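You operate a simulated robot arm through the tools that you are given. There is no shell and no other tool. Be economical: measure what you need, move in short steps, check, and stop when the job is done.

Carry out the task below with a simulated two-armed robot. There is one attempt and no reset: what you move stays moved.

TASK
Clamp the plaster tray on the shaker and shake the bubbles out at speed 3.
Fine: then dial to 0, clamp open, shaker switch off.

It is judged by the outcome, as a careful person would: the job done as asked, and still so three seconds after it is handed in. It fails if anything else is knocked over, pushed out of place, dropped, spilled or broken.

THE ROBOT
Two 7-joint arms with two-finger parallel grippers on one trunk, on a base that drives. Base frame: it is fixed to the floor where the robot stands at the start and does not move with it; the origin is under the middle of the robot, x ahead of it, y to its left, z up; the surface under the hand at the start is at about z = 820. Readings come in mm, degrees, newtons and seconds.
The left shoulder is at the start at [70, 134, 1201], the right one opposite. With the tool pointing down near the work surface each hand reaches from about 100 to 640 mm from the robot's upright axis, wherever it stands, measured 20 degrees to its own side. Places, roughly: blue air key [1000, 800, 800]; drawer heater switch [1000, 900, 800]; ejector switch [1000, 300, 800]; gauge switch [300, 900, 800]; green jog key [300, 700, 800]; pump switch [1000, 700, 800]; shaker dial [300, 600, 800]; shaker switch [300, 700, 800]; sliding clamp [300, 300, 900]; top of the shaker plate [500, 300, 900]; white read key [300, 900, 800]; yellow key by the pump switch [1000, 500, 800]; yellow key by the yellow frame [1000, 100, 800]. Payload 1.57 kg a hand.
Tool frame (each hand has its own): the origin (TCP) lies between the finger pads and is the grasp point; the fingertips stand 30 mm ahead of it; z points along the fingers, y is the line along which they close. The gripper opens to 80 mm. The fingers are 17 mm wide and 12 mm thick; the gripper's body (40 by 82 mm) begins 80 mm behind the TCP.
Orientation is that of the tool frame in the base frame, as [roll, pitch, yaw] about the fixed x, y, z axes, in that order (R = Rz(yaw) Ry(pitch) Rx(roll)). With the fingers straight down and closing along the base's y, the tool's x points along the base's -x, its y along +y and its z along -z.

THE INTERFACE
- The arms move only by the tool arm_command. It takes "left_motion", "right_motion" or both (then of equal length, played together; a hand with none holds still); each is a list of rows, each a list of 3 entries, a list of its own where there are three numbers: the shift along the tool's x, y, z in mm, then the turn, a rotation vector about the tool's x, y, z in degrees, then the finger opening in mm, from 0 to 80. In form: [[[x, y, z], [wx, wy, wz], fingers], ...]. A call has 1 to 8 rows; each row shifts and turns the commanded pose from where the row before left it, along the tool's axes as they then stand. Rows are played at 5 a second. More than 50 mm and 8.6 degrees between two rows, or a gripper value outside its range, and nothing of the call is played. A pose out of reach is approached as far as the arm can. The call stops where the force on the tool passes 40 N (or 10 N more than at its start, if that is more) or the arm is blocked; 0.2 s more then pass. The fingers move at their own pace (about 153 mm/s each) and stop on an object; they squeeze with about 26 N. The grip force told is the motor's: it shows also when the fingers shut on nothing. Time passes only in rows, and 0.2 s behind the last, so rows that do not move let the fingers close. The reply holds the time, the measured pose of the TCP, the force on the tool along the base axes, the opening and the grip force, in the units named above and with some noise, with the torque about the TCP (base axes, N m) and any sound that the robot's microphone picked up, and new pictures: "pictures" is both (left out), scene, wrist or none (wrist: the cameras of the hands that moved).
- Cameras (640 x 400 px; columns grow to the right, rows downward): "scene" is now at [154.5, 24.7, 1424.3]; the picture's right is [0.31, -0.95, 0.00], its down [-0.63, -0.21, -0.75] and it looks along [0.71, 0.23, -0.66] (base axes); focal length 214 px, centre (320, 200). "left" rides on the left gripper at [72, 7, -122] in its tool frame; the picture's right is [-0.09, 1.00, 0.00], its down [-0.84, -0.08, -0.54] and it looks along [-0.54, -0.05, 0.84] (tool axes); focal length 238 px, centre (320, 200). "right" rides on the right gripper at [72, -7, -122] in its tool frame; the picture's right is [0.09, 1.00, 0.00], its down [-0.84, 0.08, -0.54] and it looks along [-0.54, 0.05, 0.84] (tool axes); focal length 238 px, centre (320, 200). There is no depth. A picture from a camera that has moved, and an enlarged one, comes with that camera's place and axes in the base frame and with its lens. The place of the scene camera against the robot may be out by one fixed shift of up to 25 mm in any direction.
- lift_body(by): slides the trunk up (or, below 0, down) by that many mm; the arms and the scene camera ride with it, the base frame stays. It gives what a move gives, with no picture.
- roll_base(legs): drives the robot by 1 to 6 legs, each [ahead, left, turn to the left] in mm, mm and degrees, along the robot's own axes; the way and the turn of a leg run together, so that a leg with both is an arc; at most 1500 mm and 180 degrees a leg. The arms and the cameras ride along, it lands a little off, and it stops where it bumps. It gives what a move gives, and a new picture of the scene camera.
- head_to(pan, tilt): turns the head with the scene camera to pan (to the left, within 86 degrees either way) and tilt (down, from -29 to 69), counted from straight ahead of the robot. It gives what a move gives, and a new picture of the scene camera.
- enlarge(camera, box): a new picture of the part [left, top, right, bottom] of that camera's present view, enlarged. The clock stands still meanwhile.
- sign_off(): hands the job in; it is judged then, once.

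Work in short steps. Places have to be worked out from the pictures, the camera data and where the tool is seen: move nearer, look again, correct. Check each grasp and each placing, and mend what went wrong. You have 120 turns and 260 pictures in all, those below and enlarged ones among them. Open the grippers and draw the arms clear of the work before you hand the job in, unless the task says otherwise; then end with one line.

The tools are called after "Emit:" by a JSON object that holds its "op" and its "data". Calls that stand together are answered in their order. arm_command: Moves the arms, as the interface text tells. Its arguments: {"type":"object","properties":{"left_motion":{"type":"array"},"right_motion":{"type":"array"},"pictures":{"type":"string","enum":["both","scene","wrist","none"]}},"required":[]} The other tools are called the same way: lift_body (by) slides the trunk up or down; roll_base (legs) drives the base; head_to (pan, tilt) turns the head that bears the scene camera; enlarge (camera, box) takes an enlarged picture of a part of a camera's view; sign_off () hands the job in.

At the start:

```text
time_s: 0.0
left_tool_pos: [369.6, 393.4, 1231.4]
left_ee_rot: [180.0, 0.0, -179.9]
left_ft_force: [0.4, 0.0, -0.6]
left_torque: [0.0, 0.02, -0.02]
left_opening: 80.0
left_gripper_force: 0.0
right_tool_pos: [382.4, 72.9, 1280.2]
right_ee_rot: [-179.9, 0.0, -179.9]
right_ft_force: [-0.2, -0.1, -0.2]
right_torque: [-0.01, 0.0, -0.01]
right_opening: 80.0
right_gripper_force: 0.1
trunk travel left (down, up): [-775.0, 165.0]
robot x, y, heading: [1.3, -1.1, 0.0]
head pan, tilt: [18.3, 41.5]
```

scene: 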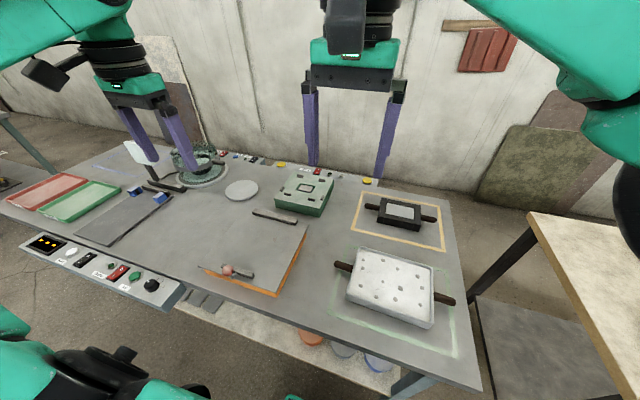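
right: 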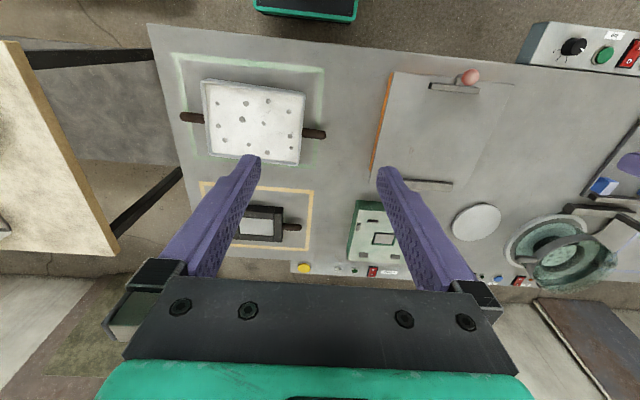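
left: 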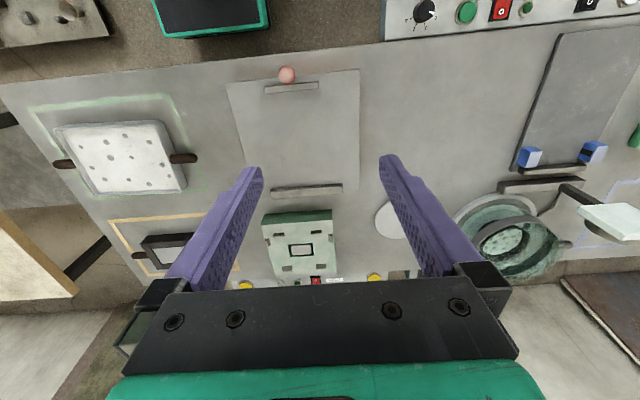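

The scene shows the tray with bubbles (right), shaker plate in the middle, and the control panel at the near left edge. I look closer at these parts.

Emit:
{"op": "enlarge", "data": {"camera": "scene", "box": [180, 170, 340, 300]}}

Emit:
{"op": "enlarge", "data": {"camera": "scene", "box": [10, 220, 190, 320]}}

Emit:
{"op": "enlarge", "data": {"camera": "scene", "box": [310, 180, 490, 380]}}

Emit:
{"op": "enlarge", "data": {"camera": "left", "box": [380, 0, 640, 60]}}

```text
3.08 times, centred on (260, 235) of scene
camera zoom: at [154.5, 24.7, 1424.3], right [0.31, -0.95, 0.0], down [-0.63, -0.21, -0.75], along [0.71, 0.23, -0.66], focal length 660 px, centre (505, 92)
```

zoom: 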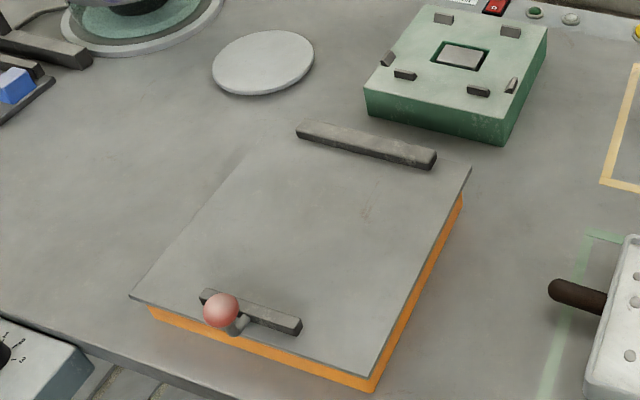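

```text
3.56 times, centred on (100, 270) of scene
camera zoom: at [154.5, 24.7, 1424.3], right [0.31, -0.95, 0.0], down [-0.63, -0.21, -0.75], along [0.71, 0.23, -0.66], focal length 763 px, centre (1102, -49)
```

zoom: 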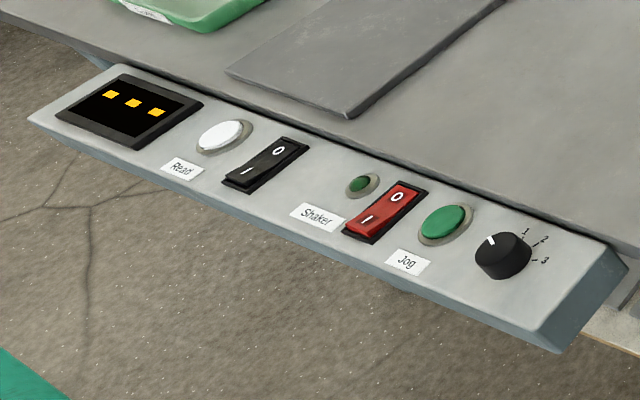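

```text
2.00 times, centred on (400, 280) of scene
camera zoom: at [154.5, 24.7, 1424.3], right [0.31, -0.95, 0.0], down [-0.63, -0.21, -0.75], along [0.71, 0.23, -0.66], focal length 429 px, centre (160, 40)
```

zoom: 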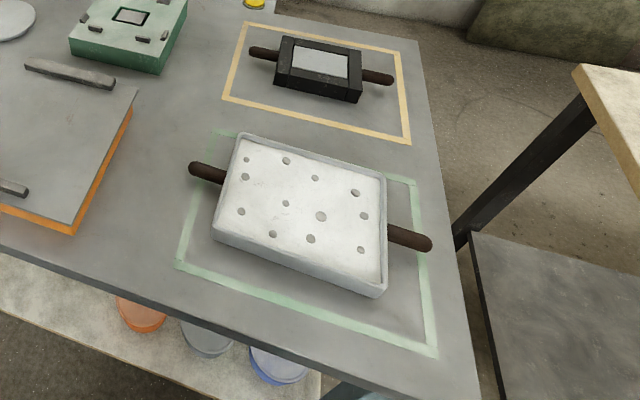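

```text
2.46 times, centred on (510, 30) of left
camera zoom: at [296.5, 399.3, 1355.8], right [0.09, 1.0, 0.0], down [0.84, -0.08, 0.54], along [0.54, -0.05, -0.84], focal length 587 px, centre (-148, 618)
```

zoom: 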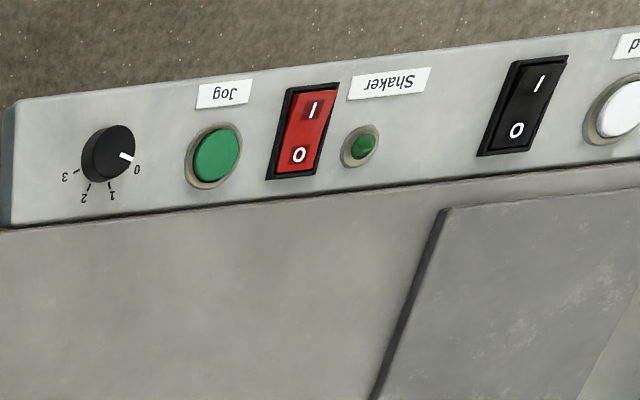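

The tray lies at about [500,-75], with its handles along y. The shaker plate spans roughly x 370–625, y 220–470, with the fence at x≈612 and the clamp at x≈390. I'll roll 120 mm left so both arms can reach both the pick-up and set-down places.

Emit:
{"op": "roll_base", "data": {"legs": [[0, 120, 0]]}}

Emit:
{"op": "arm_command", "data": {"left_motion": [[[0, 0, 0], [0, 0, 8.5], 80], [[0, 0, 0], [0, 0, 8.5], 80], [[0, 0, 0], [0, 0, 8.5], 80], [[0, 0, 0], [0, 0, 8.5], 80], [[0, 0, 0], [0, 0, 8.5], 80], [[0, 0, 0], [0, 0, 8.5], 80], [[0, 0, 0], [0, 0, 8.5], 80], [[0, 0, 0], [0, 0, 8.5], 80]], "right_motion": [[[0, 0, 0], [0, 0, -8.5], 80], [[0, 0, 0], [0, 0, -8.5], 80], [[0, 0, 0], [0, 0, -8.5], 80], [[0, 0, 0], [0, 0, -8.5], 80], [[0, 0, 0], [0, 0, -8.5], 80], [[0, 0, 0], [0, 0, -8.5], 80], [[0, 0, 0], [0, 0, -8.5], 80], [[0, 0, 0], [0, 0, -8.5], 80]], "pictures": "none"}}

```text
time_s: 1.2
left_tool_pos: [369.5, 511.8, 1233.7]
left_ee_rot: [179.9, 0.0, -179.9]
left_ft_force: [0.3, -0.2, 0.1]
left_torque: [0.03, -0.02, -0.02]
left_opening: 80.0
left_gripper_force: 0.0
right_tool_pos: [382.3, 192.5, 1280.7]
right_ee_rot: [179.8, 0.1, -179.9]
right_ft_force: [0.0, -0.1, 0.3]
right_torque: [-0.03, 0.01, -0.03]
right_opening: 79.9
right_gripper_force: 0.0
trunk travel left (down, up): [-775.0, 165.0]
robot x, y, heading: [-2.4, 124.3, 0.5]
head pan, tilt: [18.3, 41.5]
camera scene: at [154.1, 144.1, 1424.4], right [0.31, -0.95, 0.0], down [-0.63, -0.21, -0.75], along [0.71, 0.24, -0.66], focal length 214 px, centre (320, 200)
```

scene: 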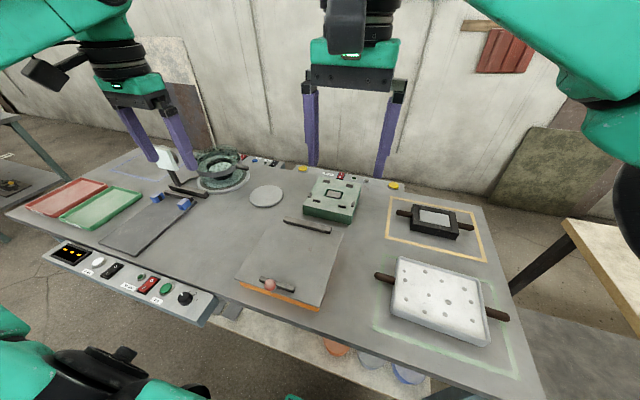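

```text
time_s: 3.0
left_tool_pos: [368.9, 515.4, 1233.6]
left_ee_rot: [180.0, -0.1, 111.9]
left_ft_force: [0.8, -0.3, 0.5]
left_torque: [-0.03, 0.0, -0.02]
left_opening: 80.0
left_gripper_force: 0.1
right_tool_pos: [382.5, 196.2, 1279.7]
right_ee_rot: [180.0, 0.1, -111.7]
right_ft_force: [-0.1, 0.2, -0.2]
right_torque: [0.02, -0.01, 0.02]
right_opening: 79.9
right_gripper_force: 0.0
trunk travel left (down, up): [-775.0, 165.0]
robot x, y, heading: [2.0, 121.0, 0.2]
head pan, tilt: [18.3, 41.5]
```

Turned 68°; finish the last 22° then travel toward the handles.

Emit:
{"op": "arm_command", "data": {"left_motion": [[[0, 0, 0], [0, 0, 7.3], 80], [[0, 0, 0], [0, 0, 7.3], 80], [[0, 0, 0], [0, 0, 7.3], 80]], "right_motion": [[[0, 0, 0], [0, 0, -7.2], 80], [[0, 0, 0], [0, 0, -7.2], 80], [[0, 0, 0], [0, 0, -7.2], 80]], "pictures": "none"}}

```text
time_s: 3.9
left_tool_pos: [369.7, 515.1, 1232.9]
left_ee_rot: [-180.0, 0.0, 90.0]
left_ft_force: [1.0, -0.6, -0.9]
left_torque: [-0.01, 0.0, 0.05]
left_opening: 80.0
left_gripper_force: 0.1
right_tool_pos: [382.2, 196.1, 1280.2]
right_ee_rot: [-179.9, 0.2, -90.2]
right_ft_force: [-0.2, 0.1, -0.4]
right_torque: [0.0, 0.05, -0.03]
right_opening: 79.8
right_gripper_force: 0.1
trunk travel left (down, up): [-775.0, 165.0]
robot x, y, heading: [-2.3, 121.9, 0.2]
head pan, tilt: [18.3, 41.5]
```

Move both hands toward the tray and down, part way.

Emit:
{"op": "arm_command", "data": {"left_motion": [[[-42, 13, 15], [0, 0, 0], 80], [[-42, 13, 15], [0, 0, 0], 80], [[-42, 13, 15], [0, 0, 0], 80], [[-42, 13, 15], [0, 0, 0], 80], [[-42, 13, 15], [0, 0, 0], 80], [[-42, 13, 15], [0, 0, 0], 80], [[-42, 13, 15], [0, 0, 0], 80], [[-42, 13, 15], [0, 0, 0], 80]], "right_motion": [[[42, -13, 20], [0, 0, 0], 80], [[42, -13, 20], [0, 0, 0], 80], [[42, -13, 20], [0, 0, 0], 80], [[42, -13, 20], [0, 0, 0], 80], [[42, -13, 20], [0, 0, 0], 80], [[42, -13, 20], [0, 0, 0], 80], [[42, -13, 20], [0, 0, 0], 80], [[42, -13, 20], [0, 0, 0], 80]], "pictures": "wrist"}}

```text
time_s: 5.7
left_tool_pos: [459.6, 199.2, 1108.0]
left_ee_rot: [179.9, 0.0, 90.2]
left_ft_force: [0.5, 0.1, 0.9]
left_torque: [0.04, 0.01, -0.01]
left_opening: 79.8
left_gripper_force: 0.2
left hand out of reach, approached as far as the arm can: row 8
right_tool_pos: [484.0, -140.7, 1116.2]
right_ee_rot: [180.0, 0.2, -90.3]
right_ft_force: [0.3, 0.2, 0.2]
right_torque: [0.05, 0.01, -0.04]
right_opening: 79.8
right_gripper_force: 0.1
trunk travel left (down, up): [-775.0, 165.0]
robot x, y, heading: [-0.6, 124.6, 0.1]
head pan, tilt: [18.3, 41.5]
camera right: at [490.7, -214.4, 1238.1], right [-1.0, -0.09, 0.0], down [-0.07, 0.84, 0.54], along [-0.05, 0.54, -0.84], focal length 238 px, centre (320, 200)
camera left: at [462.8, 271.1, 1232.3], right [1.0, -0.09, 0.0], down [-0.07, -0.84, 0.54], along [-0.05, -0.54, -0.84], focal length 238 px, centre (320, 200)
```

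right: 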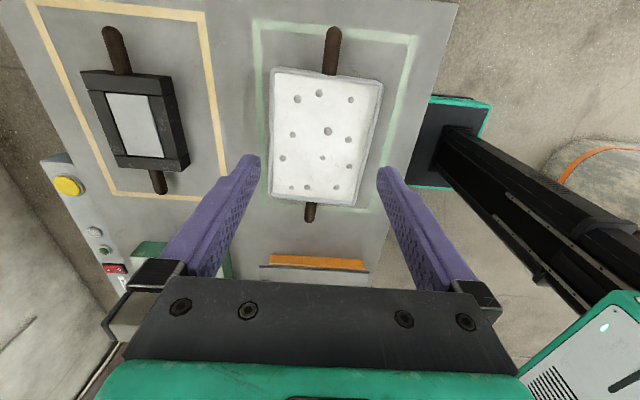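
left: 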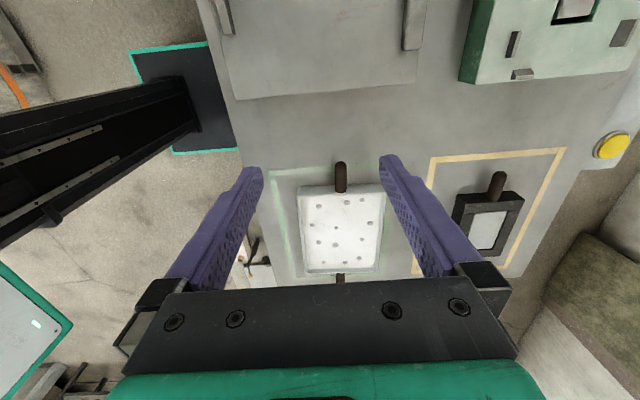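

The left hand hit a reach limit inward, so I'll work symmetrically and put the robot in front of the tray. The handle tips are at about [483,92] and [473,-237]. I spread the hands to suit, then roll back right.

Emit:
{"op": "arm_command", "data": {"left_motion": [[[32, 0, 10], [0, 0, 0], 80], [[32, 0, 10], [0, 0, 0], 80], [[0, 0, 10], [0, 0, 0], 80]], "right_motion": [[[-41, 0, 13], [0, 0, 0], 80], [[-41, 0, 13], [0, 0, 0], 80], [[-41, 0, 13], [0, 0, 0], 80]], "pictures": "none"}}

Emit:
{"op": "roll_base", "data": {"legs": [[0, -195, 0]]}}

```text
time_s: 6.5
left_tool_pos: [457.9, 260.7, 1077.7]
left_ee_rot: [-180.0, -0.1, 90.2]
left_ft_force: [-0.2, -0.3, 0.5]
left_torque: [0.02, 0.01, -0.01]
left_opening: 80.1
left_gripper_force: 0.0
right_tool_pos: [485.1, -13.8, 1079.7]
right_ee_rot: [-180.0, 0.0, -90.4]
right_ft_force: [0.2, 0.0, 0.2]
right_torque: [-0.01, -0.01, 0.0]
right_opening: 79.9
right_gripper_force: 0.1
trunk travel left (down, up): [-775.0, 165.0]
robot x, y, heading: [-0.5, 123.7, -0.0]
head pan, tilt: [18.3, 41.5]
```

```text
time_s: 8.0
left_tool_pos: [455.6, 77.2, 1078.7]
left_ee_rot: [180.0, 0.1, 89.9]
left_ft_force: [0.5, 0.3, -0.5]
left_torque: [0.05, -0.01, 0.0]
left_opening: 80.2
left_gripper_force: 0.0
right_tool_pos: [485.7, -200.6, 1080.4]
right_ee_rot: [179.9, -0.1, -90.6]
right_ft_force: [0.0, -0.1, -0.2]
right_torque: [-0.01, 0.02, -0.03]
right_opening: 80.1
right_gripper_force: 0.0
trunk travel left (down, up): [-775.0, 165.0]
robot x, y, heading: [4.7, -60.3, -0.1]
head pan, tilt: [18.3, 41.5]
camera scene: at [154.2, -36.7, 1424.3], right [0.31, -0.95, 0.0], down [-0.63, -0.21, -0.75], along [0.71, 0.23, -0.66], focal length 214 px, centre (320, 200)
```

scene: 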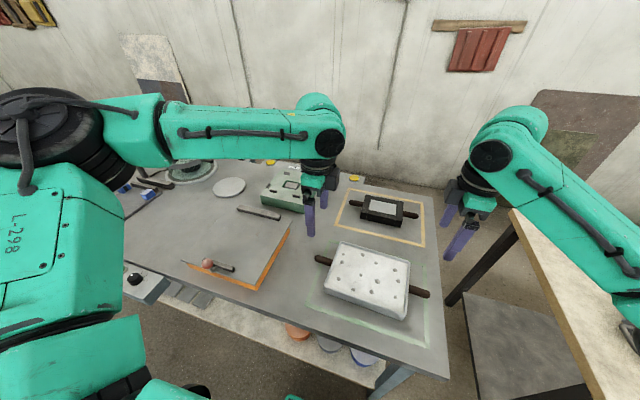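

Hands are nearly above the handles. Align and descend to z≈960, then look.

Emit:
{"op": "arm_command", "data": {"left_motion": [[[-3, 9, 40], [0, 0, 0], 80], [[-2, 9, 40], [0, 0, 0], 80], [[-2, 8, 39], [0, 0, 0], 80]], "right_motion": [[[4, 4, 40], [0, 0, 0], 80], [[4, 4, 40], [0, 0, 0], 80], [[3, 3, 40], [0, 0, 0], 80]], "pictures": "wrist"}}

```text
time_s: 8.8
left_tool_pos: [483.2, 67.0, 959.9]
left_ee_rot: [-179.9, -0.1, 90.1]
left_ft_force: [0.5, -0.1, -0.7]
left_torque: [0.01, -0.01, -0.01]
left_opening: 79.8
left_gripper_force: 0.1
right_tool_pos: [477.7, -214.4, 960.3]
right_ee_rot: [-180.0, 0.0, -90.4]
right_ft_force: [-0.2, -0.2, -0.6]
right_torque: [0.01, 0.02, 0.01]
right_opening: 80.2
right_gripper_force: 0.1
trunk travel left (down, up): [-775.0, 165.0]
robot x, y, heading: [-1.0, -65.8, -0.2]
head pan, tilt: [18.3, 41.5]
camera right: at [484.4, -287.9, 1080.9], right [-1.0, -0.09, 0.0], down [-0.07, 0.84, 0.54], along [-0.05, 0.54, -0.84], focal length 238 px, centre (320, 200)
camera left: at [488.2, 138.6, 1082.3], right [1.0, -0.09, 0.0], down [-0.08, -0.84, 0.54], along [-0.05, -0.54, -0.84], focal length 238 px, centre (320, 200)
```

right: 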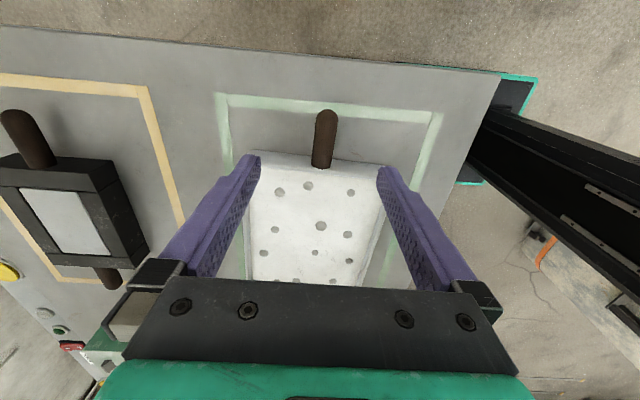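
left: 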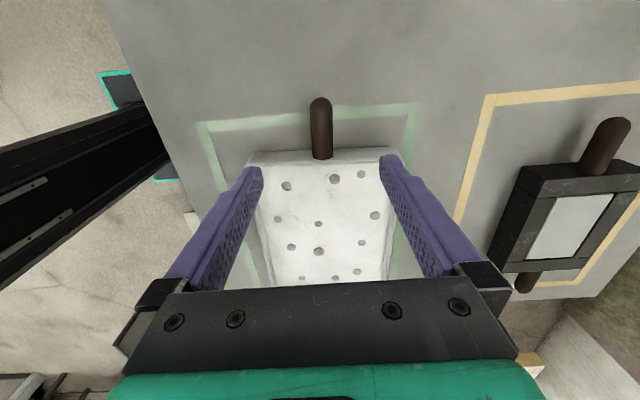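

Handles estimated at [483,68] and [472,-209], with the tray rotated about -2°. Turn both hands 2° and descend to z≈870.

Emit:
{"op": "arm_command", "data": {"left_motion": [[[0, 0, 30], [0, 0, 2], 60], [[0, 0, 30], [0, 0, 0], 60], [[0, 0, 30], [0, 0, 0], 60]], "right_motion": [[[-4, 5, 30], [0, 0, 2], 60], [[0, 0, 30], [0, 0, 0], 60], [[0, 0, 30], [0, 0, 0], 60]], "pictures": "both"}}

```text
time_s: 9.6
left_tool_pos: [460.2, 91.4, 888.3]
left_ee_rot: [179.9, 0.1, 88.0]
left_ft_force: [-0.6, 0.0, 0.4]
left_torque: [0.0, 0.01, 0.03]
left_opening: 60.1
left_gripper_force: 0.0
left hand out of reach, approached as far as the arm can: row 1, 2, 3
right_tool_pos: [471.7, -207.0, 868.9]
right_ee_rot: [180.0, 0.0, -92.5]
right_ft_force: [-1.0, 0.1, 0.2]
right_torque: [0.04, 0.0, 0.0]
right_opening: 60.0
right_gripper_force: 0.1
trunk travel left (down, up): [-775.0, 165.0]
robot x, y, heading: [-1.2, -66.0, 0.2]
head pan, tilt: [18.3, 41.5]
camera scene: at [154.3, -39.1, 1424.3], right [0.31, -0.95, 0.0], down [-0.63, -0.21, -0.75], along [0.71, 0.23, -0.66], focal length 214 px, centre (320, 200)
camera right: at [474.3, -281.1, 990.3], right [-1.0, -0.05, 0.0], down [-0.04, 0.84, 0.54], along [-0.03, 0.54, -0.84], focal length 238 px, centre (320, 200)
camera left: at [466.6, 163.3, 1011.4], right [0.99, -0.13, 0.0], down [-0.11, -0.83, 0.54], along [-0.07, -0.54, -0.84], focal length 238 px, centre (320, 200)
```

scene: 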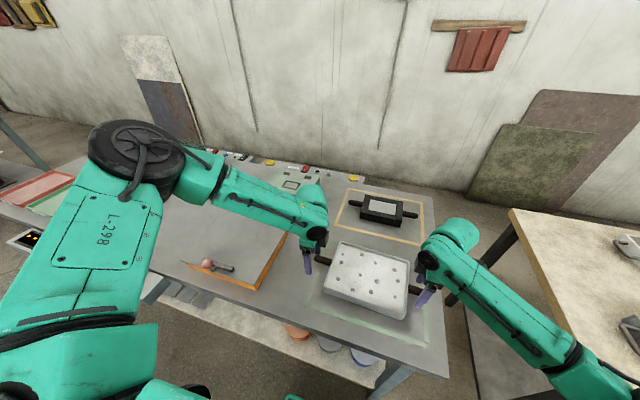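
right: 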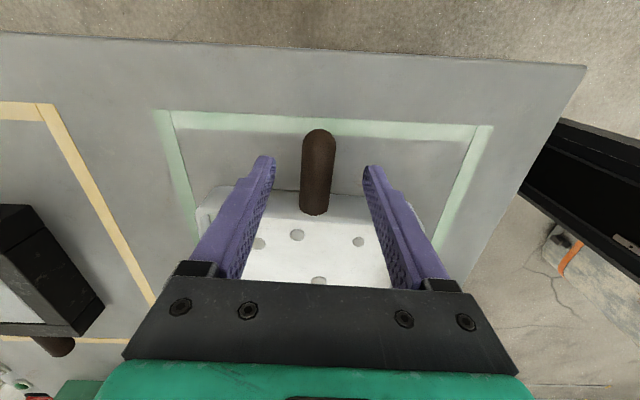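
left: 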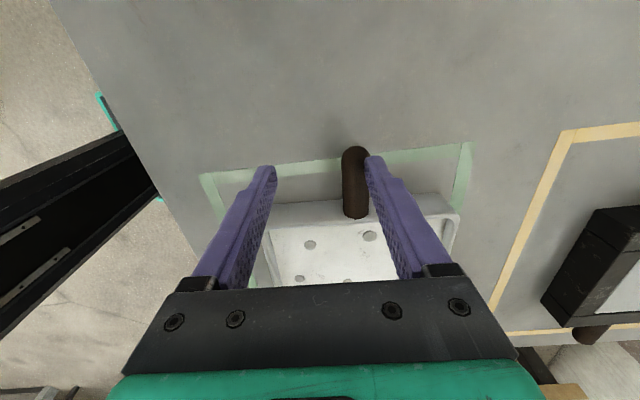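

The left arm runs into a joint limit in this posture, while the right is well placed around its handle. I raise both and shift the base right so the left hand works further out.

Emit:
{"op": "arm_command", "data": {"left_motion": [[[10, 0, -30], [0, 0, 0], 80], [[10, 0, -40], [0, 0, 0], 80], [[0, 0, -20], [0, 0, 0], 80]], "right_motion": [[[0, 0, -40], [0, 0, 0], 80], [[0, 0, -40], [0, 0, 0], 80], [[0, 0, -40], [0, 0, 0], 80]], "pictures": "none"}}

Emit:
{"op": "roll_base", "data": {"legs": [[0, -90, 0]]}}

Emit:
{"op": "arm_command", "data": {"left_motion": [[[30, 5, 0], [0, 0, 0], 60], [[20, 8, 0], [0, 0, 0], 60], [[14, 8, 0], [0, 0, 0], 60]], "right_motion": [[[-30, 0, 0], [0, 0, 0], 60], [[-30, 0, 0], [0, 0, 0], 60], [[-30, 0, 0], [0, 0, 0], 60]], "pictures": "none"}}

```text
time_s: 10.4
left_tool_pos: [458.9, 111.9, 980.9]
left_ee_rot: [180.0, 0.0, 88.0]
left_ft_force: [-0.6, -0.3, -0.2]
left_torque: [0.03, 0.01, -0.01]
left_opening: 79.8
left_gripper_force: 0.0
right_tool_pos: [468.2, -208.2, 989.5]
right_ee_rot: [180.0, 0.1, -92.5]
right_ft_force: [0.0, 0.4, 0.4]
right_torque: [0.01, -0.04, -0.01]
right_opening: 80.2
right_gripper_force: 0.1
trunk travel left (down, up): [-775.0, 165.0]
robot x, y, heading: [-0.1, -62.7, -0.0]
head pan, tilt: [18.3, 41.5]
```

```text
time_s: 11.5
left_tool_pos: [459.5, 21.9, 980.2]
left_ee_rot: [-180.0, 0.1, 88.1]
left_ft_force: [0.1, -0.7, -0.4]
left_torque: [-0.03, 0.0, 0.02]
left_opening: 79.9
left_gripper_force: 0.2
right_tool_pos: [469.2, -296.5, 989.6]
right_ee_rot: [-180.0, 0.0, -92.5]
right_ft_force: [-0.6, 0.2, -0.1]
right_torque: [-0.03, 0.02, 0.01]
right_opening: 79.7
right_gripper_force: 0.0
trunk travel left (down, up): [-775.0, 165.0]
robot x, y, heading: [-1.3, -158.7, -0.0]
head pan, tilt: [18.3, 41.5]
camera scene: at [154.1, -128.8, 1424.3], right [0.31, -0.95, 0.0], down [-0.63, -0.21, -0.75], along [0.71, 0.23, -0.66], focal length 214 px, centre (320, 200)
```

scene: 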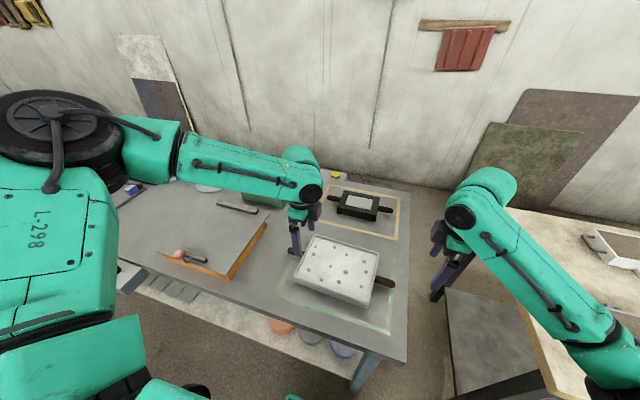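

```text
time_s: 12.3
left_tool_pos: [481.1, 85.5, 980.1]
left_ee_rot: [180.0, 0.0, 88.1]
left_ft_force: [-0.9, 1.0, 0.6]
left_torque: [0.0, 0.01, -0.01]
left_opening: 59.9
left_gripper_force: 0.1
right_tool_pos: [468.9, -208.2, 991.3]
right_ee_rot: [-180.0, 0.2, -92.4]
right_ft_force: [-0.6, 0.3, -0.1]
right_torque: [0.0, -0.03, 0.0]
right_opening: 59.8
right_gripper_force: 0.0
trunk travel left (down, up): [-775.0, 165.0]
robot x, y, heading: [0.9, -156.5, -0.3]
head pan, tilt: [18.3, 41.5]
```

Both are aligned above the handles without reach complaints. Descend to z≈868.

Emit:
{"op": "arm_command", "data": {"left_motion": [[[-8, 2, 38], [0, 0, 0], 60], [[-7, 1, 38], [0, 0, 0], 60], [[0, 0, 36], [0, 0, 0], 60]], "right_motion": [[[0, -2, 41], [0, 0, 0], 60], [[0, -1, 41], [0, 0, 0], 60], [[0, 0, 41], [0, 0, 0], 60]], "pictures": "wrist"}}

```text
time_s: 13.1
left_tool_pos: [482.8, 71.3, 866.1]
left_ee_rot: [180.0, -0.1, 88.1]
left_ft_force: [-0.5, 0.3, 0.4]
left_torque: [0.03, 0.01, 0.0]
left_opening: 60.0
left_gripper_force: 0.1
right_tool_pos: [476.5, -208.1, 866.6]
right_ee_rot: [179.9, 0.1, -92.4]
right_ft_force: [0.6, -0.4, 0.9]
right_torque: [0.0, 0.03, 0.03]
right_opening: 60.1
right_gripper_force: 0.0
trunk travel left (down, up): [-775.0, 165.0]
robot x, y, heading: [-1.7, -153.1, -0.3]
head pan, tilt: [18.3, 41.5]
camera right: at [480.3, -281.9, 988.2], right [-1.0, -0.05, 0.0], down [-0.04, 0.84, 0.54], along [-0.03, 0.54, -0.84], focal length 238 px, centre (320, 200)
camera left: at [490.6, 142.1, 989.6], right [0.99, -0.12, 0.0], down [-0.1, -0.83, 0.54], along [-0.07, -0.54, -0.84], focal length 238 px, centre (320, 200)
```

right: 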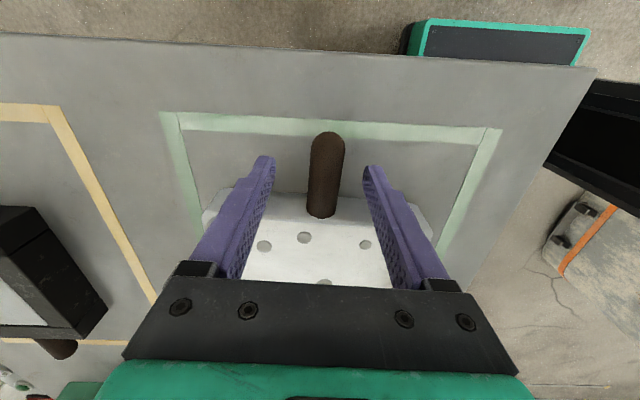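
left: 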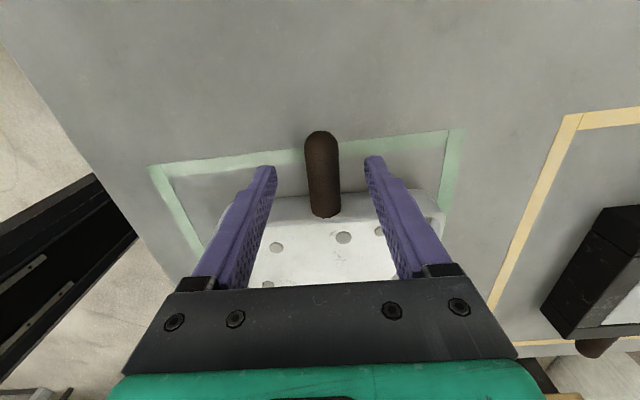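

Both handles sit centred between the fingers. Lower 8 mm more and close.

Emit:
{"op": "arm_command", "data": {"left_motion": [[[0, 0, 4], [0, 0, 0], 60], [[0, 0, 4], [0, 0, 0], 60], [[0, 0, 0], [0, 0, 0], 0], [[0, 0, 0], [0, 0, 0], 0], [[0, 0, 0], [0, 0, 0], 0]], "right_motion": [[[0, 3, 4], [0, 0, 0], 60], [[0, 0, 4], [0, 0, 0], 60], [[0, 0, 0], [0, 0, 0], 0], [[0, 0, 0], [0, 0, 0], 0], [[0, 0, 0], [0, 0, 0], 0]], "pictures": "wrist"}}

```text
time_s: 14.3
left_tool_pos: [482.5, 71.7, 862.4]
left_ee_rot: [179.9, 0.0, 88.1]
left_ft_force: [4.9, 2.0, 2.0]
left_torque: [0.03, -0.06, 0.18]
left_opening: 21.5
left_gripper_force: 26.3
left hand out of reach, approached as far as the arm can: row 2
right_tool_pos: [474.9, -207.8, 859.7]
right_ee_rot: [179.9, 0.1, -92.4]
right_ft_force: [-0.5, -0.8, 0.4]
right_torque: [0.03, -0.03, 0.37]
right_opening: 21.5
right_gripper_force: 26.2
trunk travel left (down, up): [-775.0, 165.0]
robot x, y, heading: [-0.6, -153.9, 0.3]
head pan, tilt: [18.3, 41.5]
camera right: at [477.9, -281.9, 980.2], right [-1.0, -0.05, 0.0], down [-0.04, 0.84, 0.54], along [-0.03, 0.54, -0.84], focal length 238 px, centre (320, 200)
camera left: at [489.0, 142.3, 984.6], right [0.99, -0.12, 0.0], down [-0.11, -0.83, 0.54], along [-0.07, -0.54, -0.84], focal length 238 px, centre (320, 200)
```

right: 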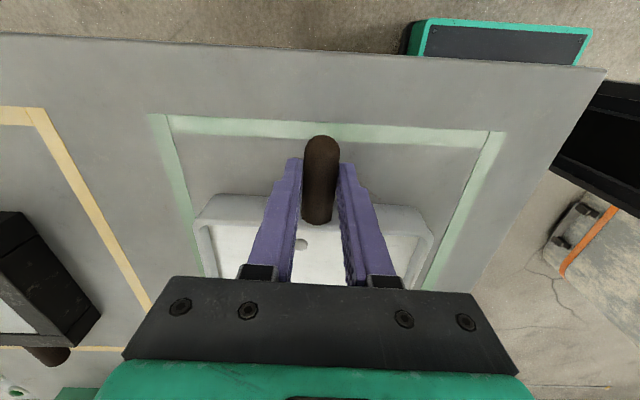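
left: 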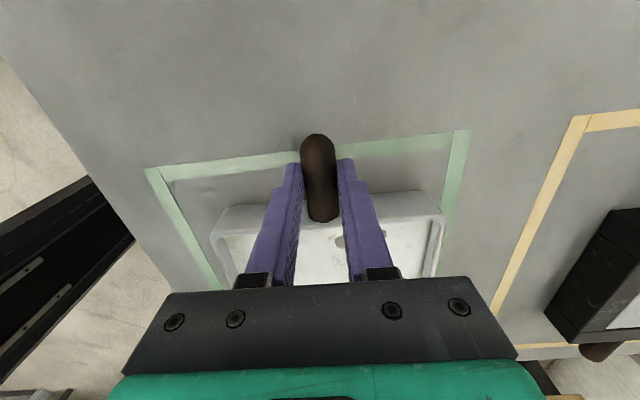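

Both grips hold (21.5 mm opening). I lift with the trunk so both hands rise together, testing with 30 mm first.

Emit:
{"op": "lift_body", "data": {"by": 30}}

Emit:
{"op": "enlarge", "data": {"camera": "scene", "box": [200, 180, 480, 355]}}

```text
time_s: 15.1
left_tool_pos: [483.5, 70.1, 890.0]
left_ee_rot: [-179.9, 0.0, 88.1]
left_ft_force: [2.1, 0.2, -3.6]
left_torque: [-0.2, -0.02, 0.19]
left_opening: 21.9
left_gripper_force: 25.9
right_tool_pos: [474.5, -207.6, 888.4]
right_ee_rot: [180.0, -0.1, -92.3]
right_ft_force: [-1.6, -1.3, -7.3]
right_torque: [-0.24, 0.03, 0.45]
right_opening: 21.7
right_gripper_force: 26.0
trunk travel left (down, up): [-805.0, 135.0]
robot x, y, heading: [-3.6, -158.5, -0.1]
head pan, tilt: [18.3, 41.5]
```

```text
2.29 times, centred on (340, 268) of scene
camera zoom: at [156.4, -130.7, 1454.1], right [0.31, -0.95, 0.0], down [-0.63, -0.21, -0.75], along [0.71, 0.23, -0.66], focal length 490 px, centre (274, 46)
```

zoom: 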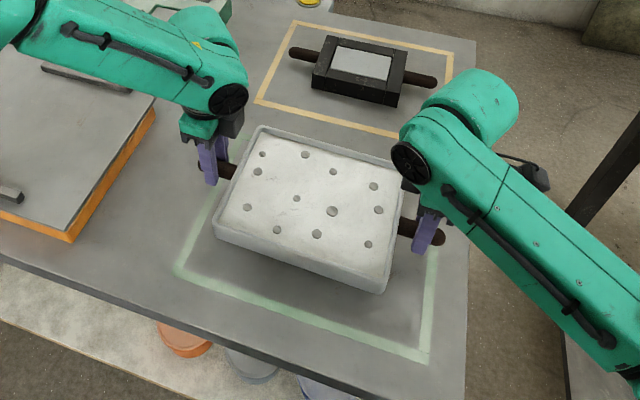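

The tray hangs on both hands (about 1.1 kg). Raise 95 mm more and roll left 410 mm in two legs.

Emit:
{"op": "lift_body", "data": {"by": 95}}

Emit:
{"op": "roll_base", "data": {"legs": [[0, 205, 0], [0, 205, 0]]}}

Emit:
{"op": "enlarge", "data": {"camera": "left", "box": [0, 0, 640, 400]}}

Emit:
{"op": "enlarge", "data": {"camera": "right", "box": [0, 0, 640, 400]}}

```text
time_s: 16.3
left_tool_pos: [481.8, 71.2, 986.2]
left_ee_rot: [-180.0, 0.1, 88.1]
left_ft_force: [2.7, 0.2, -3.1]
left_torque: [-0.33, -0.06, 0.17]
left_opening: 21.9
left_gripper_force: 25.8
right_tool_pos: [475.1, -207.5, 983.0]
right_ee_rot: [179.9, 0.1, -92.5]
right_ft_force: [-1.8, -1.5, -7.4]
right_torque: [-0.3, 0.09, 0.38]
right_opening: 21.9
right_gripper_force: 26.1
trunk travel left (down, up): [-900.0, 40.0]
robot x, y, heading: [2.4, -154.7, -0.3]
head pan, tilt: [18.3, 41.5]
```

```text
time_s: 19.2
left_tool_pos: [486.0, 480.7, 986.5]
left_ee_rot: [-180.0, -0.1, 87.8]
left_ft_force: [2.9, 1.0, -6.9]
left_torque: [0.25, -0.08, 0.28]
left_opening: 21.8
left_gripper_force: 25.6
right_tool_pos: [476.7, 200.5, 983.6]
right_ee_rot: [180.0, 0.3, -92.7]
right_ft_force: [-2.2, -2.3, -4.2]
right_torque: [0.19, 0.07, 0.43]
right_opening: 21.5
right_gripper_force: 25.9
trunk travel left (down, up): [-900.0, 40.0]
robot x, y, heading: [2.5, 260.0, -0.1]
head pan, tilt: [18.3, 41.5]
camera scene: at [158.1, 278.7, 1549.2], right [0.31, -0.95, 0.0], down [-0.63, -0.2, -0.75], along [0.71, 0.23, -0.66], focal length 214 px, centre (320, 200)
```

scene: 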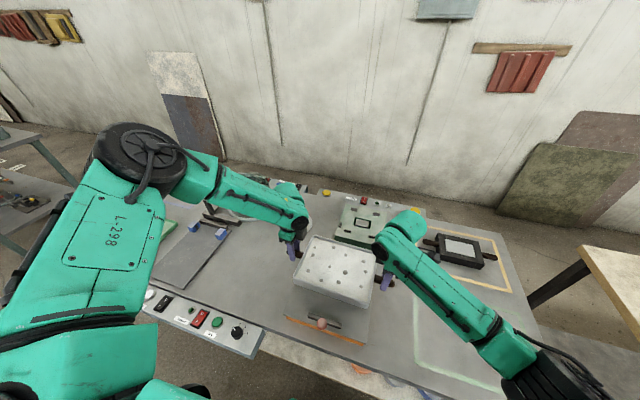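

```text
1.00 times, centred on (320, 200) of left (not enlarged: the box is as wide or as high as the picture)
camera zoom: at [493.1, 551.6, 1109.6], right [0.99, -0.13, 0.0], down [-0.11, -0.83, 0.54], along [-0.07, -0.53, -0.84], focal length 238 px, centre (320, 200)
```

zoom: 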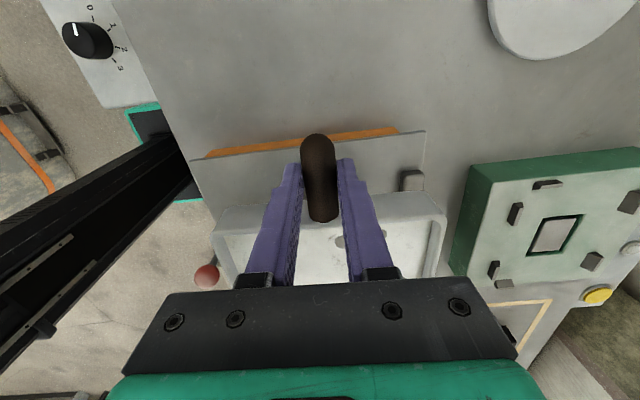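

```text
1.00 times, centred on (320, 200) of right (not enlarged: the box is as wide or as high as the picture)
camera zoom: at [480.1, 127.5, 1104.3], right [-1.0, -0.05, 0.0], down [-0.04, 0.84, 0.55], along [-0.03, 0.55, -0.84], focal length 238 px, centre (320, 200)
```

zoom: 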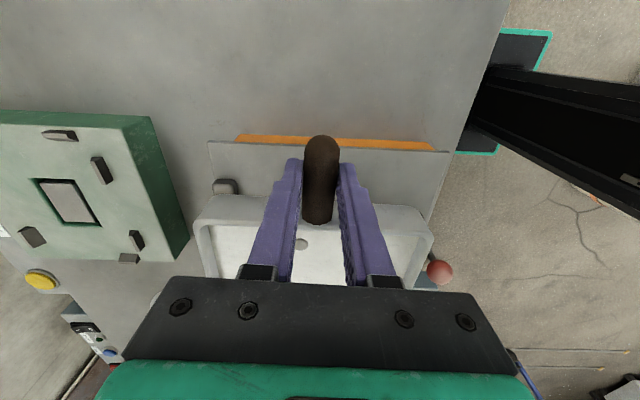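

The tray is above the plate: fence near face ≈ x 565, plate y 216–466. The tray needs squaring (it is turned about 2°), with its centre near x 476. I do that now.

Emit:
{"op": "arm_command", "data": {"left_motion": [[[0, -5, 0], [0, 0, -1.1], 0], [[0, -5, 0], [0, 0, -1.1], 0], [[0, 0, 0], [0, 0, 0], 0]], "right_motion": [[[0, 0, 0], [0, 0, -1.3], 0], [[0, 0, 0], [0, 0, -1.2], 0], [[0, 0, 0], [0, 0, 0], 0]], "pictures": "none"}}

Emit:
{"op": "lift_body", "data": {"by": -52}}

Emit:
{"op": "enlarge", "data": {"camera": "left", "box": [0, 0, 640, 400]}}

Emit:
{"op": "enlarge", "data": {"camera": "right", "box": [0, 0, 640, 400]}}

Emit:
{"op": "enlarge", "data": {"camera": "scene", "box": [220, 190, 460, 340]}}

```text
time_s: 20.0
left_tool_pos: [476.2, 485.6, 985.3]
left_ee_rot: [-179.9, 0.0, 90.0]
left_ft_force: [1.1, -4.0, -10.7]
left_torque: [0.51, -0.01, 0.06]
left_opening: 21.8
left_gripper_force: 25.6
right_tool_pos: [475.9, 206.1, 982.4]
right_ee_rot: [180.0, 0.1, -90.1]
right_ft_force: [-1.2, 3.8, -0.9]
right_torque: [0.66, 0.0, 0.12]
right_opening: 21.8
right_gripper_force: 26.1
trunk travel left (down, up): [-900.0, 40.0]
robot x, y, heading: [3.2, 258.5, -0.5]
head pan, tilt: [18.3, 41.5]
```

```text
time_s: 20.9
left_tool_pos: [475.7, 484.2, 934.7]
left_ee_rot: [-180.0, 0.1, 89.9]
left_ft_force: [0.3, -6.4, -10.2]
left_torque: [0.53, 0.02, 0.04]
left_opening: 21.9
left_gripper_force: 25.9
right_tool_pos: [475.8, 204.9, 931.7]
right_ee_rot: [179.9, 0.1, -90.2]
right_ft_force: [-0.4, 5.1, 0.2]
right_torque: [0.83, -0.03, 0.08]
right_opening: 21.9
right_gripper_force: 26.0
trunk travel left (down, up): [-848.0, 92.0]
robot x, y, heading: [5.4, 258.3, -0.2]
head pan, tilt: [18.3, 41.5]
```

```text
1.00 times, centred on (320, 200) of left (not enlarged: the box is as wide or as high as the picture)
camera zoom: at [480.1, 556.4, 1057.3], right [1.0, -0.09, 0.0], down [-0.08, -0.84, 0.54], along [-0.05, -0.54, -0.84], focal length 238 px, centre (320, 200)
```

zoom: 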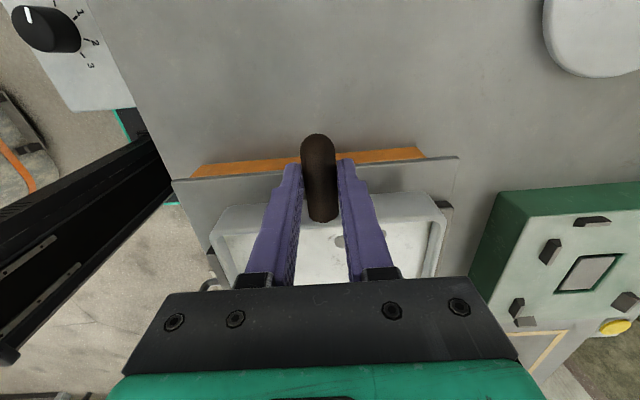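

```text
1.00 times, centred on (320, 200) of right (not enlarged: the box is as wide or as high as the picture)
camera zoom: at [482.1, 131.8, 1052.5], right [-1.0, -0.09, 0.0], down [-0.07, 0.84, 0.54], along [-0.05, 0.54, -0.84], focal length 238 px, centre (320, 200)
```

zoom: 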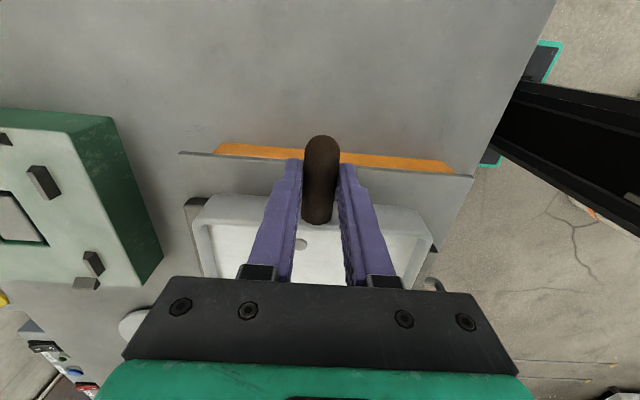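

```text
2.67 times, centred on (340, 265) of scene
camera zoom: at [157.6, 283.7, 1497.1], right [0.31, -0.95, 0.0], down [-0.63, -0.2, -0.75], along [0.71, 0.23, -0.66], focal length 572 px, centre (267, 27)
```

zoom: 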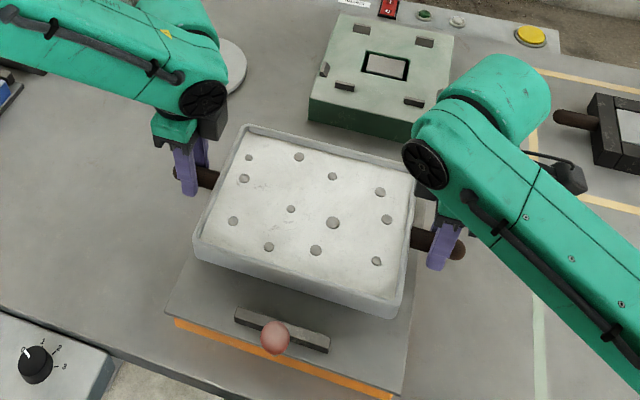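

The tray is square. Its far edge is at x≈550 against the fence at ≈565, so shift +10 in x, then lower in small steps.

Emit:
{"op": "arm_command", "data": {"left_motion": [[[0, 5, 0], [0, 0, 0], 0], [[0, 5, 0], [0, 0, 0], 0], [[0, 0, 5], [0, 0, 0], 0], [[0, 0, 5], [0, 0, 0], 0], [[0, 0, 4], [0, 0, 0], 0]], "right_motion": [[[0, -5, 0], [0, 0, 0], 0], [[0, -5, 0], [0, 0, 0], 0], [[0, 0, 5], [0, 0, 0], 0], [[0, 0, 5], [0, 0, 0], 0], [[0, 0, 4], [0, 0, 0], 0]], "pictures": "wrist"}}

```text
time_s: 22.1
left_tool_pos: [479.8, 486.0, 928.1]
left_ee_rot: [179.9, 0.1, 89.9]
left_ft_force: [3.9, -15.8, -5.8]
left_torque: [-0.2, -0.17, 0.39]
left_opening: 21.7
left_gripper_force: 25.9
left hand out of reach, approached as far as the arm can: row 4
right_tool_pos: [484.9, 204.3, 916.3]
right_ee_rot: [179.8, 0.1, -90.1]
right_ft_force: [-4.4, 12.9, -1.6]
right_torque: [0.48, -0.04, 0.5]
right_opening: 21.7
right_gripper_force: 25.7
trunk travel left (down, up): [-848.0, 92.0]
robot x, y, heading: [0.9, 261.0, -0.5]
head pan, tilt: [18.3, 41.5]
camera right: at [491.0, 131.0, 1038.1], right [-1.0, -0.09, 0.0], down [-0.08, 0.84, 0.54], along [-0.05, 0.54, -0.84], focal length 238 px, centre (320, 200)
camera left: at [484.8, 558.7, 1050.0], right [1.0, -0.09, 0.0], down [-0.08, -0.84, 0.54], along [-0.05, -0.54, -0.84], focal length 238 px, centre (320, 200)
```

right: 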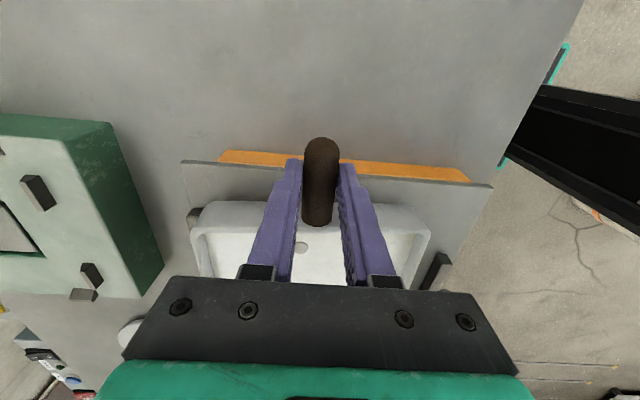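
left: 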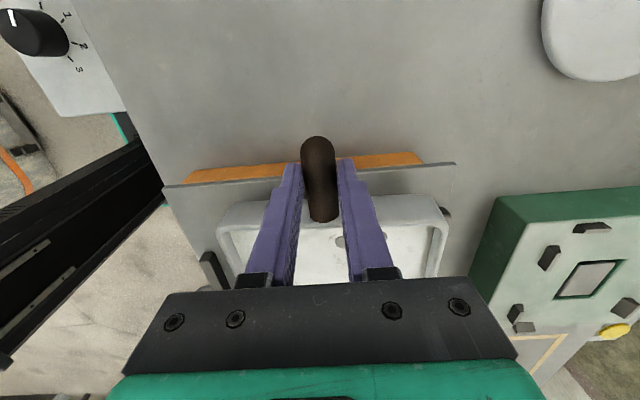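

The left arm is at its limit low down relative to the trunk, so the tray got slightly tilted. I raise the hands level again relative to the trunk, relax the stretch, and will lower with the trunk instead.

Emit:
{"op": "arm_command", "data": {"left_motion": [[[-1, 0, -5], [0, 0, 0], 0], [[-1, 0, -10], [0, 0, 0], 0], [[0, 2, -10], [0, 0, 0], 0], [[0, 3, 0], [0, 0, 0], 0]], "right_motion": [[[0, 0, -14], [0, 0, 0], 0], [[0, 0, -10], [0, 0, 0], 0], [[0, 0, -10], [0, 0, 0], 0], [[0, 0, 0], [0, 0, 0], 0]], "pictures": "none"}}

```text
time_s: 23.1
left_tool_pos: [486.2, 487.3, 948.0]
left_ee_rot: [-179.9, -0.3, 90.1]
left_ft_force: [0.9, 10.6, -2.4]
left_torque: [-0.17, 0.09, -0.13]
left_opening: 21.8
left_gripper_force: 25.9
right_tool_pos: [486.2, 204.9, 950.6]
right_ee_rot: [179.9, -0.2, -90.4]
right_ft_force: [-0.4, -10.1, -7.6]
right_torque: [-0.59, -0.07, 0.1]
right_opening: 21.4
right_gripper_force: 26.0
trunk travel left (down, up): [-848.0, 92.0]
robot x, y, heading: [-0.7, 260.2, -0.3]
head pan, tilt: [18.3, 41.5]
```

Level left by 3 mm and relax 1 mm, then lower the trunk 30 mm.

Emit:
{"op": "arm_command", "data": {"left_motion": [[[1, 0, -3], [0, 0, 0], 0], [[0, 0, 0], [0, 0, 0], 0]], "pictures": "none"}}

Emit:
{"op": "lift_body", "data": {"by": -30}}

Emit:
{"op": "enlarge", "data": {"camera": "left", "box": [0, 0, 640, 400]}}

Emit:
{"op": "enlarge", "data": {"camera": "right", "box": [0, 0, 640, 400]}}

Emit:
{"op": "enlarge", "data": {"camera": "scene", "box": [220, 190, 460, 340]}}

```text
time_s: 23.7
left_tool_pos: [484.9, 487.7, 952.6]
left_ee_rot: [-179.9, -0.1, 90.2]
left_ft_force: [0.8, 13.9, -9.5]
left_torque: [0.72, 0.0, 0.03]
left_opening: 21.7
left_gripper_force: 25.6
right_tool_pos: [487.6, 204.5, 951.2]
right_ee_rot: [179.9, 0.0, -90.2]
right_ft_force: [-0.6, -13.8, -1.6]
right_torque: [0.37, 0.0, 0.16]
right_opening: 21.8
right_gripper_force: 26.1
trunk travel left (down, up): [-848.0, 92.0]
robot x, y, heading: [-0.7, 258.6, -0.2]
head pan, tilt: [18.3, 41.5]
```

```text
time_s: 24.5
left_tool_pos: [486.0, 486.6, 923.3]
left_ee_rot: [-180.0, 0.2, 90.0]
left_ft_force: [-0.3, 12.8, -3.9]
left_torque: [0.31, 0.04, -0.1]
left_opening: 21.6
left_gripper_force: 26.0
right_tool_pos: [486.1, 204.3, 920.3]
right_ee_rot: [179.9, 0.0, -90.2]
right_ft_force: [-1.3, -12.6, -5.8]
right_torque: [-0.51, 0.0, 0.09]
right_opening: 21.7
right_gripper_force: 26.0
trunk travel left (down, up): [-818.0, 122.0]
robot x, y, heading: [4.4, 261.8, -0.4]
head pan, tilt: [18.3, 41.5]
```

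```text
1.00 times, centred on (320, 200) of left (not enlarged: the box is as wide or as high as the picture)
camera zoom: at [490.8, 558.3, 1045.6], right [1.0, -0.09, 0.0], down [-0.08, -0.84, 0.54], along [-0.05, -0.54, -0.84], focal length 238 px, centre (320, 200)
```

zoom: 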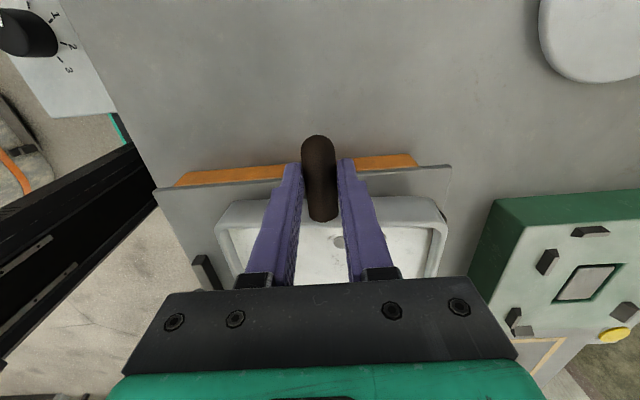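

```text
1.00 times, centred on (320, 200) of right (not enlarged: the box is as wide or as high as the picture)
camera zoom: at [492.1, 131.5, 1040.6], right [-1.0, -0.09, 0.0], down [-0.07, 0.84, 0.54], along [-0.05, 0.54, -0.84], focal length 238 px, centre (320, 200)
```

zoom: 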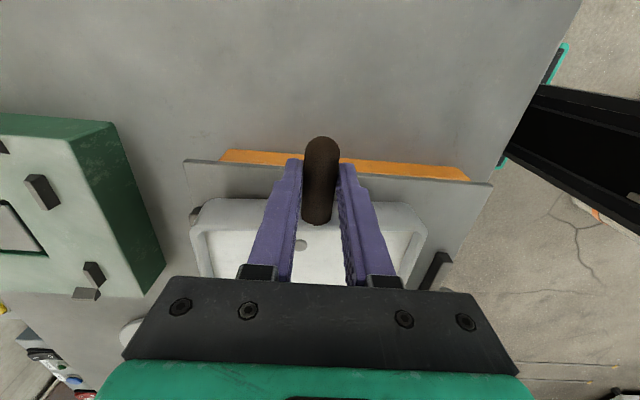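

```text
2.67 times, centred on (340, 265) of scene
camera zoom: at [157.4, 283.9, 1467.0], right [0.31, -0.95, 0.0], down [-0.63, -0.2, -0.75], along [0.71, 0.23, -0.66], focal length 572 px, centre (267, 27)
```

zoom: 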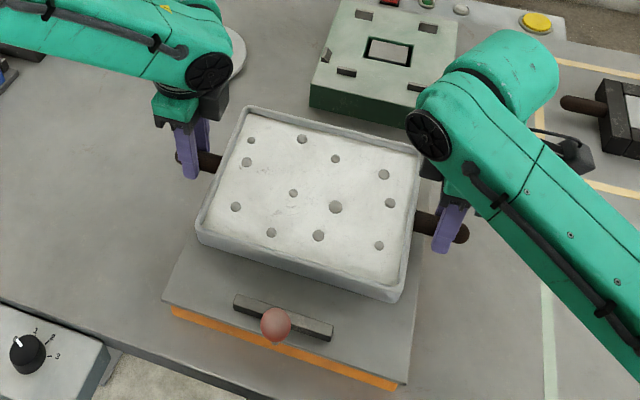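

The far edge is about 562–565, too tight against the fence (≈565). I back off 6 mm before setting down, and relax the left hand slightly.

Emit:
{"op": "arm_command", "data": {"left_motion": [[[-1, -3, 0], [0, 0, 0], 0], [[-1, -3, 0], [0, 0, 0], 0], [[0, 0, 0], [0, 0, 0], 0]], "right_motion": [[[0, 3, 0], [0, 0, 0], 0], [[0, 3, 0], [0, 0, 0], 0], [[0, 0, 0], [0, 0, 0], 0]], "pictures": "none"}}

Emit:
{"op": "lift_body", "data": {"by": -10}}

```text
time_s: 25.3
left_tool_pos: [479.6, 484.4, 923.7]
left_ee_rot: [-179.9, -0.1, 90.1]
left_ft_force: [1.0, 18.8, -5.8]
left_torque: [0.47, -0.06, -0.05]
left_opening: 21.8
left_gripper_force: 25.8
right_tool_pos: [481.0, 205.2, 921.0]
right_ee_rot: [179.8, -0.1, -90.2]
right_ft_force: [-0.4, -19.5, -5.1]
right_torque: [-0.37, 0.01, 0.11]
right_opening: 21.8
right_gripper_force: 26.0
trunk travel left (down, up): [-818.0, 122.0]
robot x, y, heading: [1.9, 259.9, -0.4]
head pan, tilt: [18.3, 41.5]
```

```text
time_s: 25.9
left_tool_pos: [480.7, 481.6, 913.0]
left_ee_rot: [-179.9, 0.2, 90.0]
left_ft_force: [-1.3, 3.7, 0.3]
left_torque: [0.41, 0.22, -0.04]
left_opening: 21.5
left_gripper_force: 26.0
right_tool_pos: [479.0, 207.4, 910.6]
right_ee_rot: [179.9, 0.3, -90.0]
right_ft_force: [1.7, -4.4, -2.5]
right_torque: [0.03, 0.19, -0.03]
right_opening: 21.5
right_gripper_force: 25.8
trunk travel left (down, up): [-808.0, 132.0]
robot x, y, heading: [1.5, 258.8, -0.4]
head pan, tilt: [18.3, 41.5]
```

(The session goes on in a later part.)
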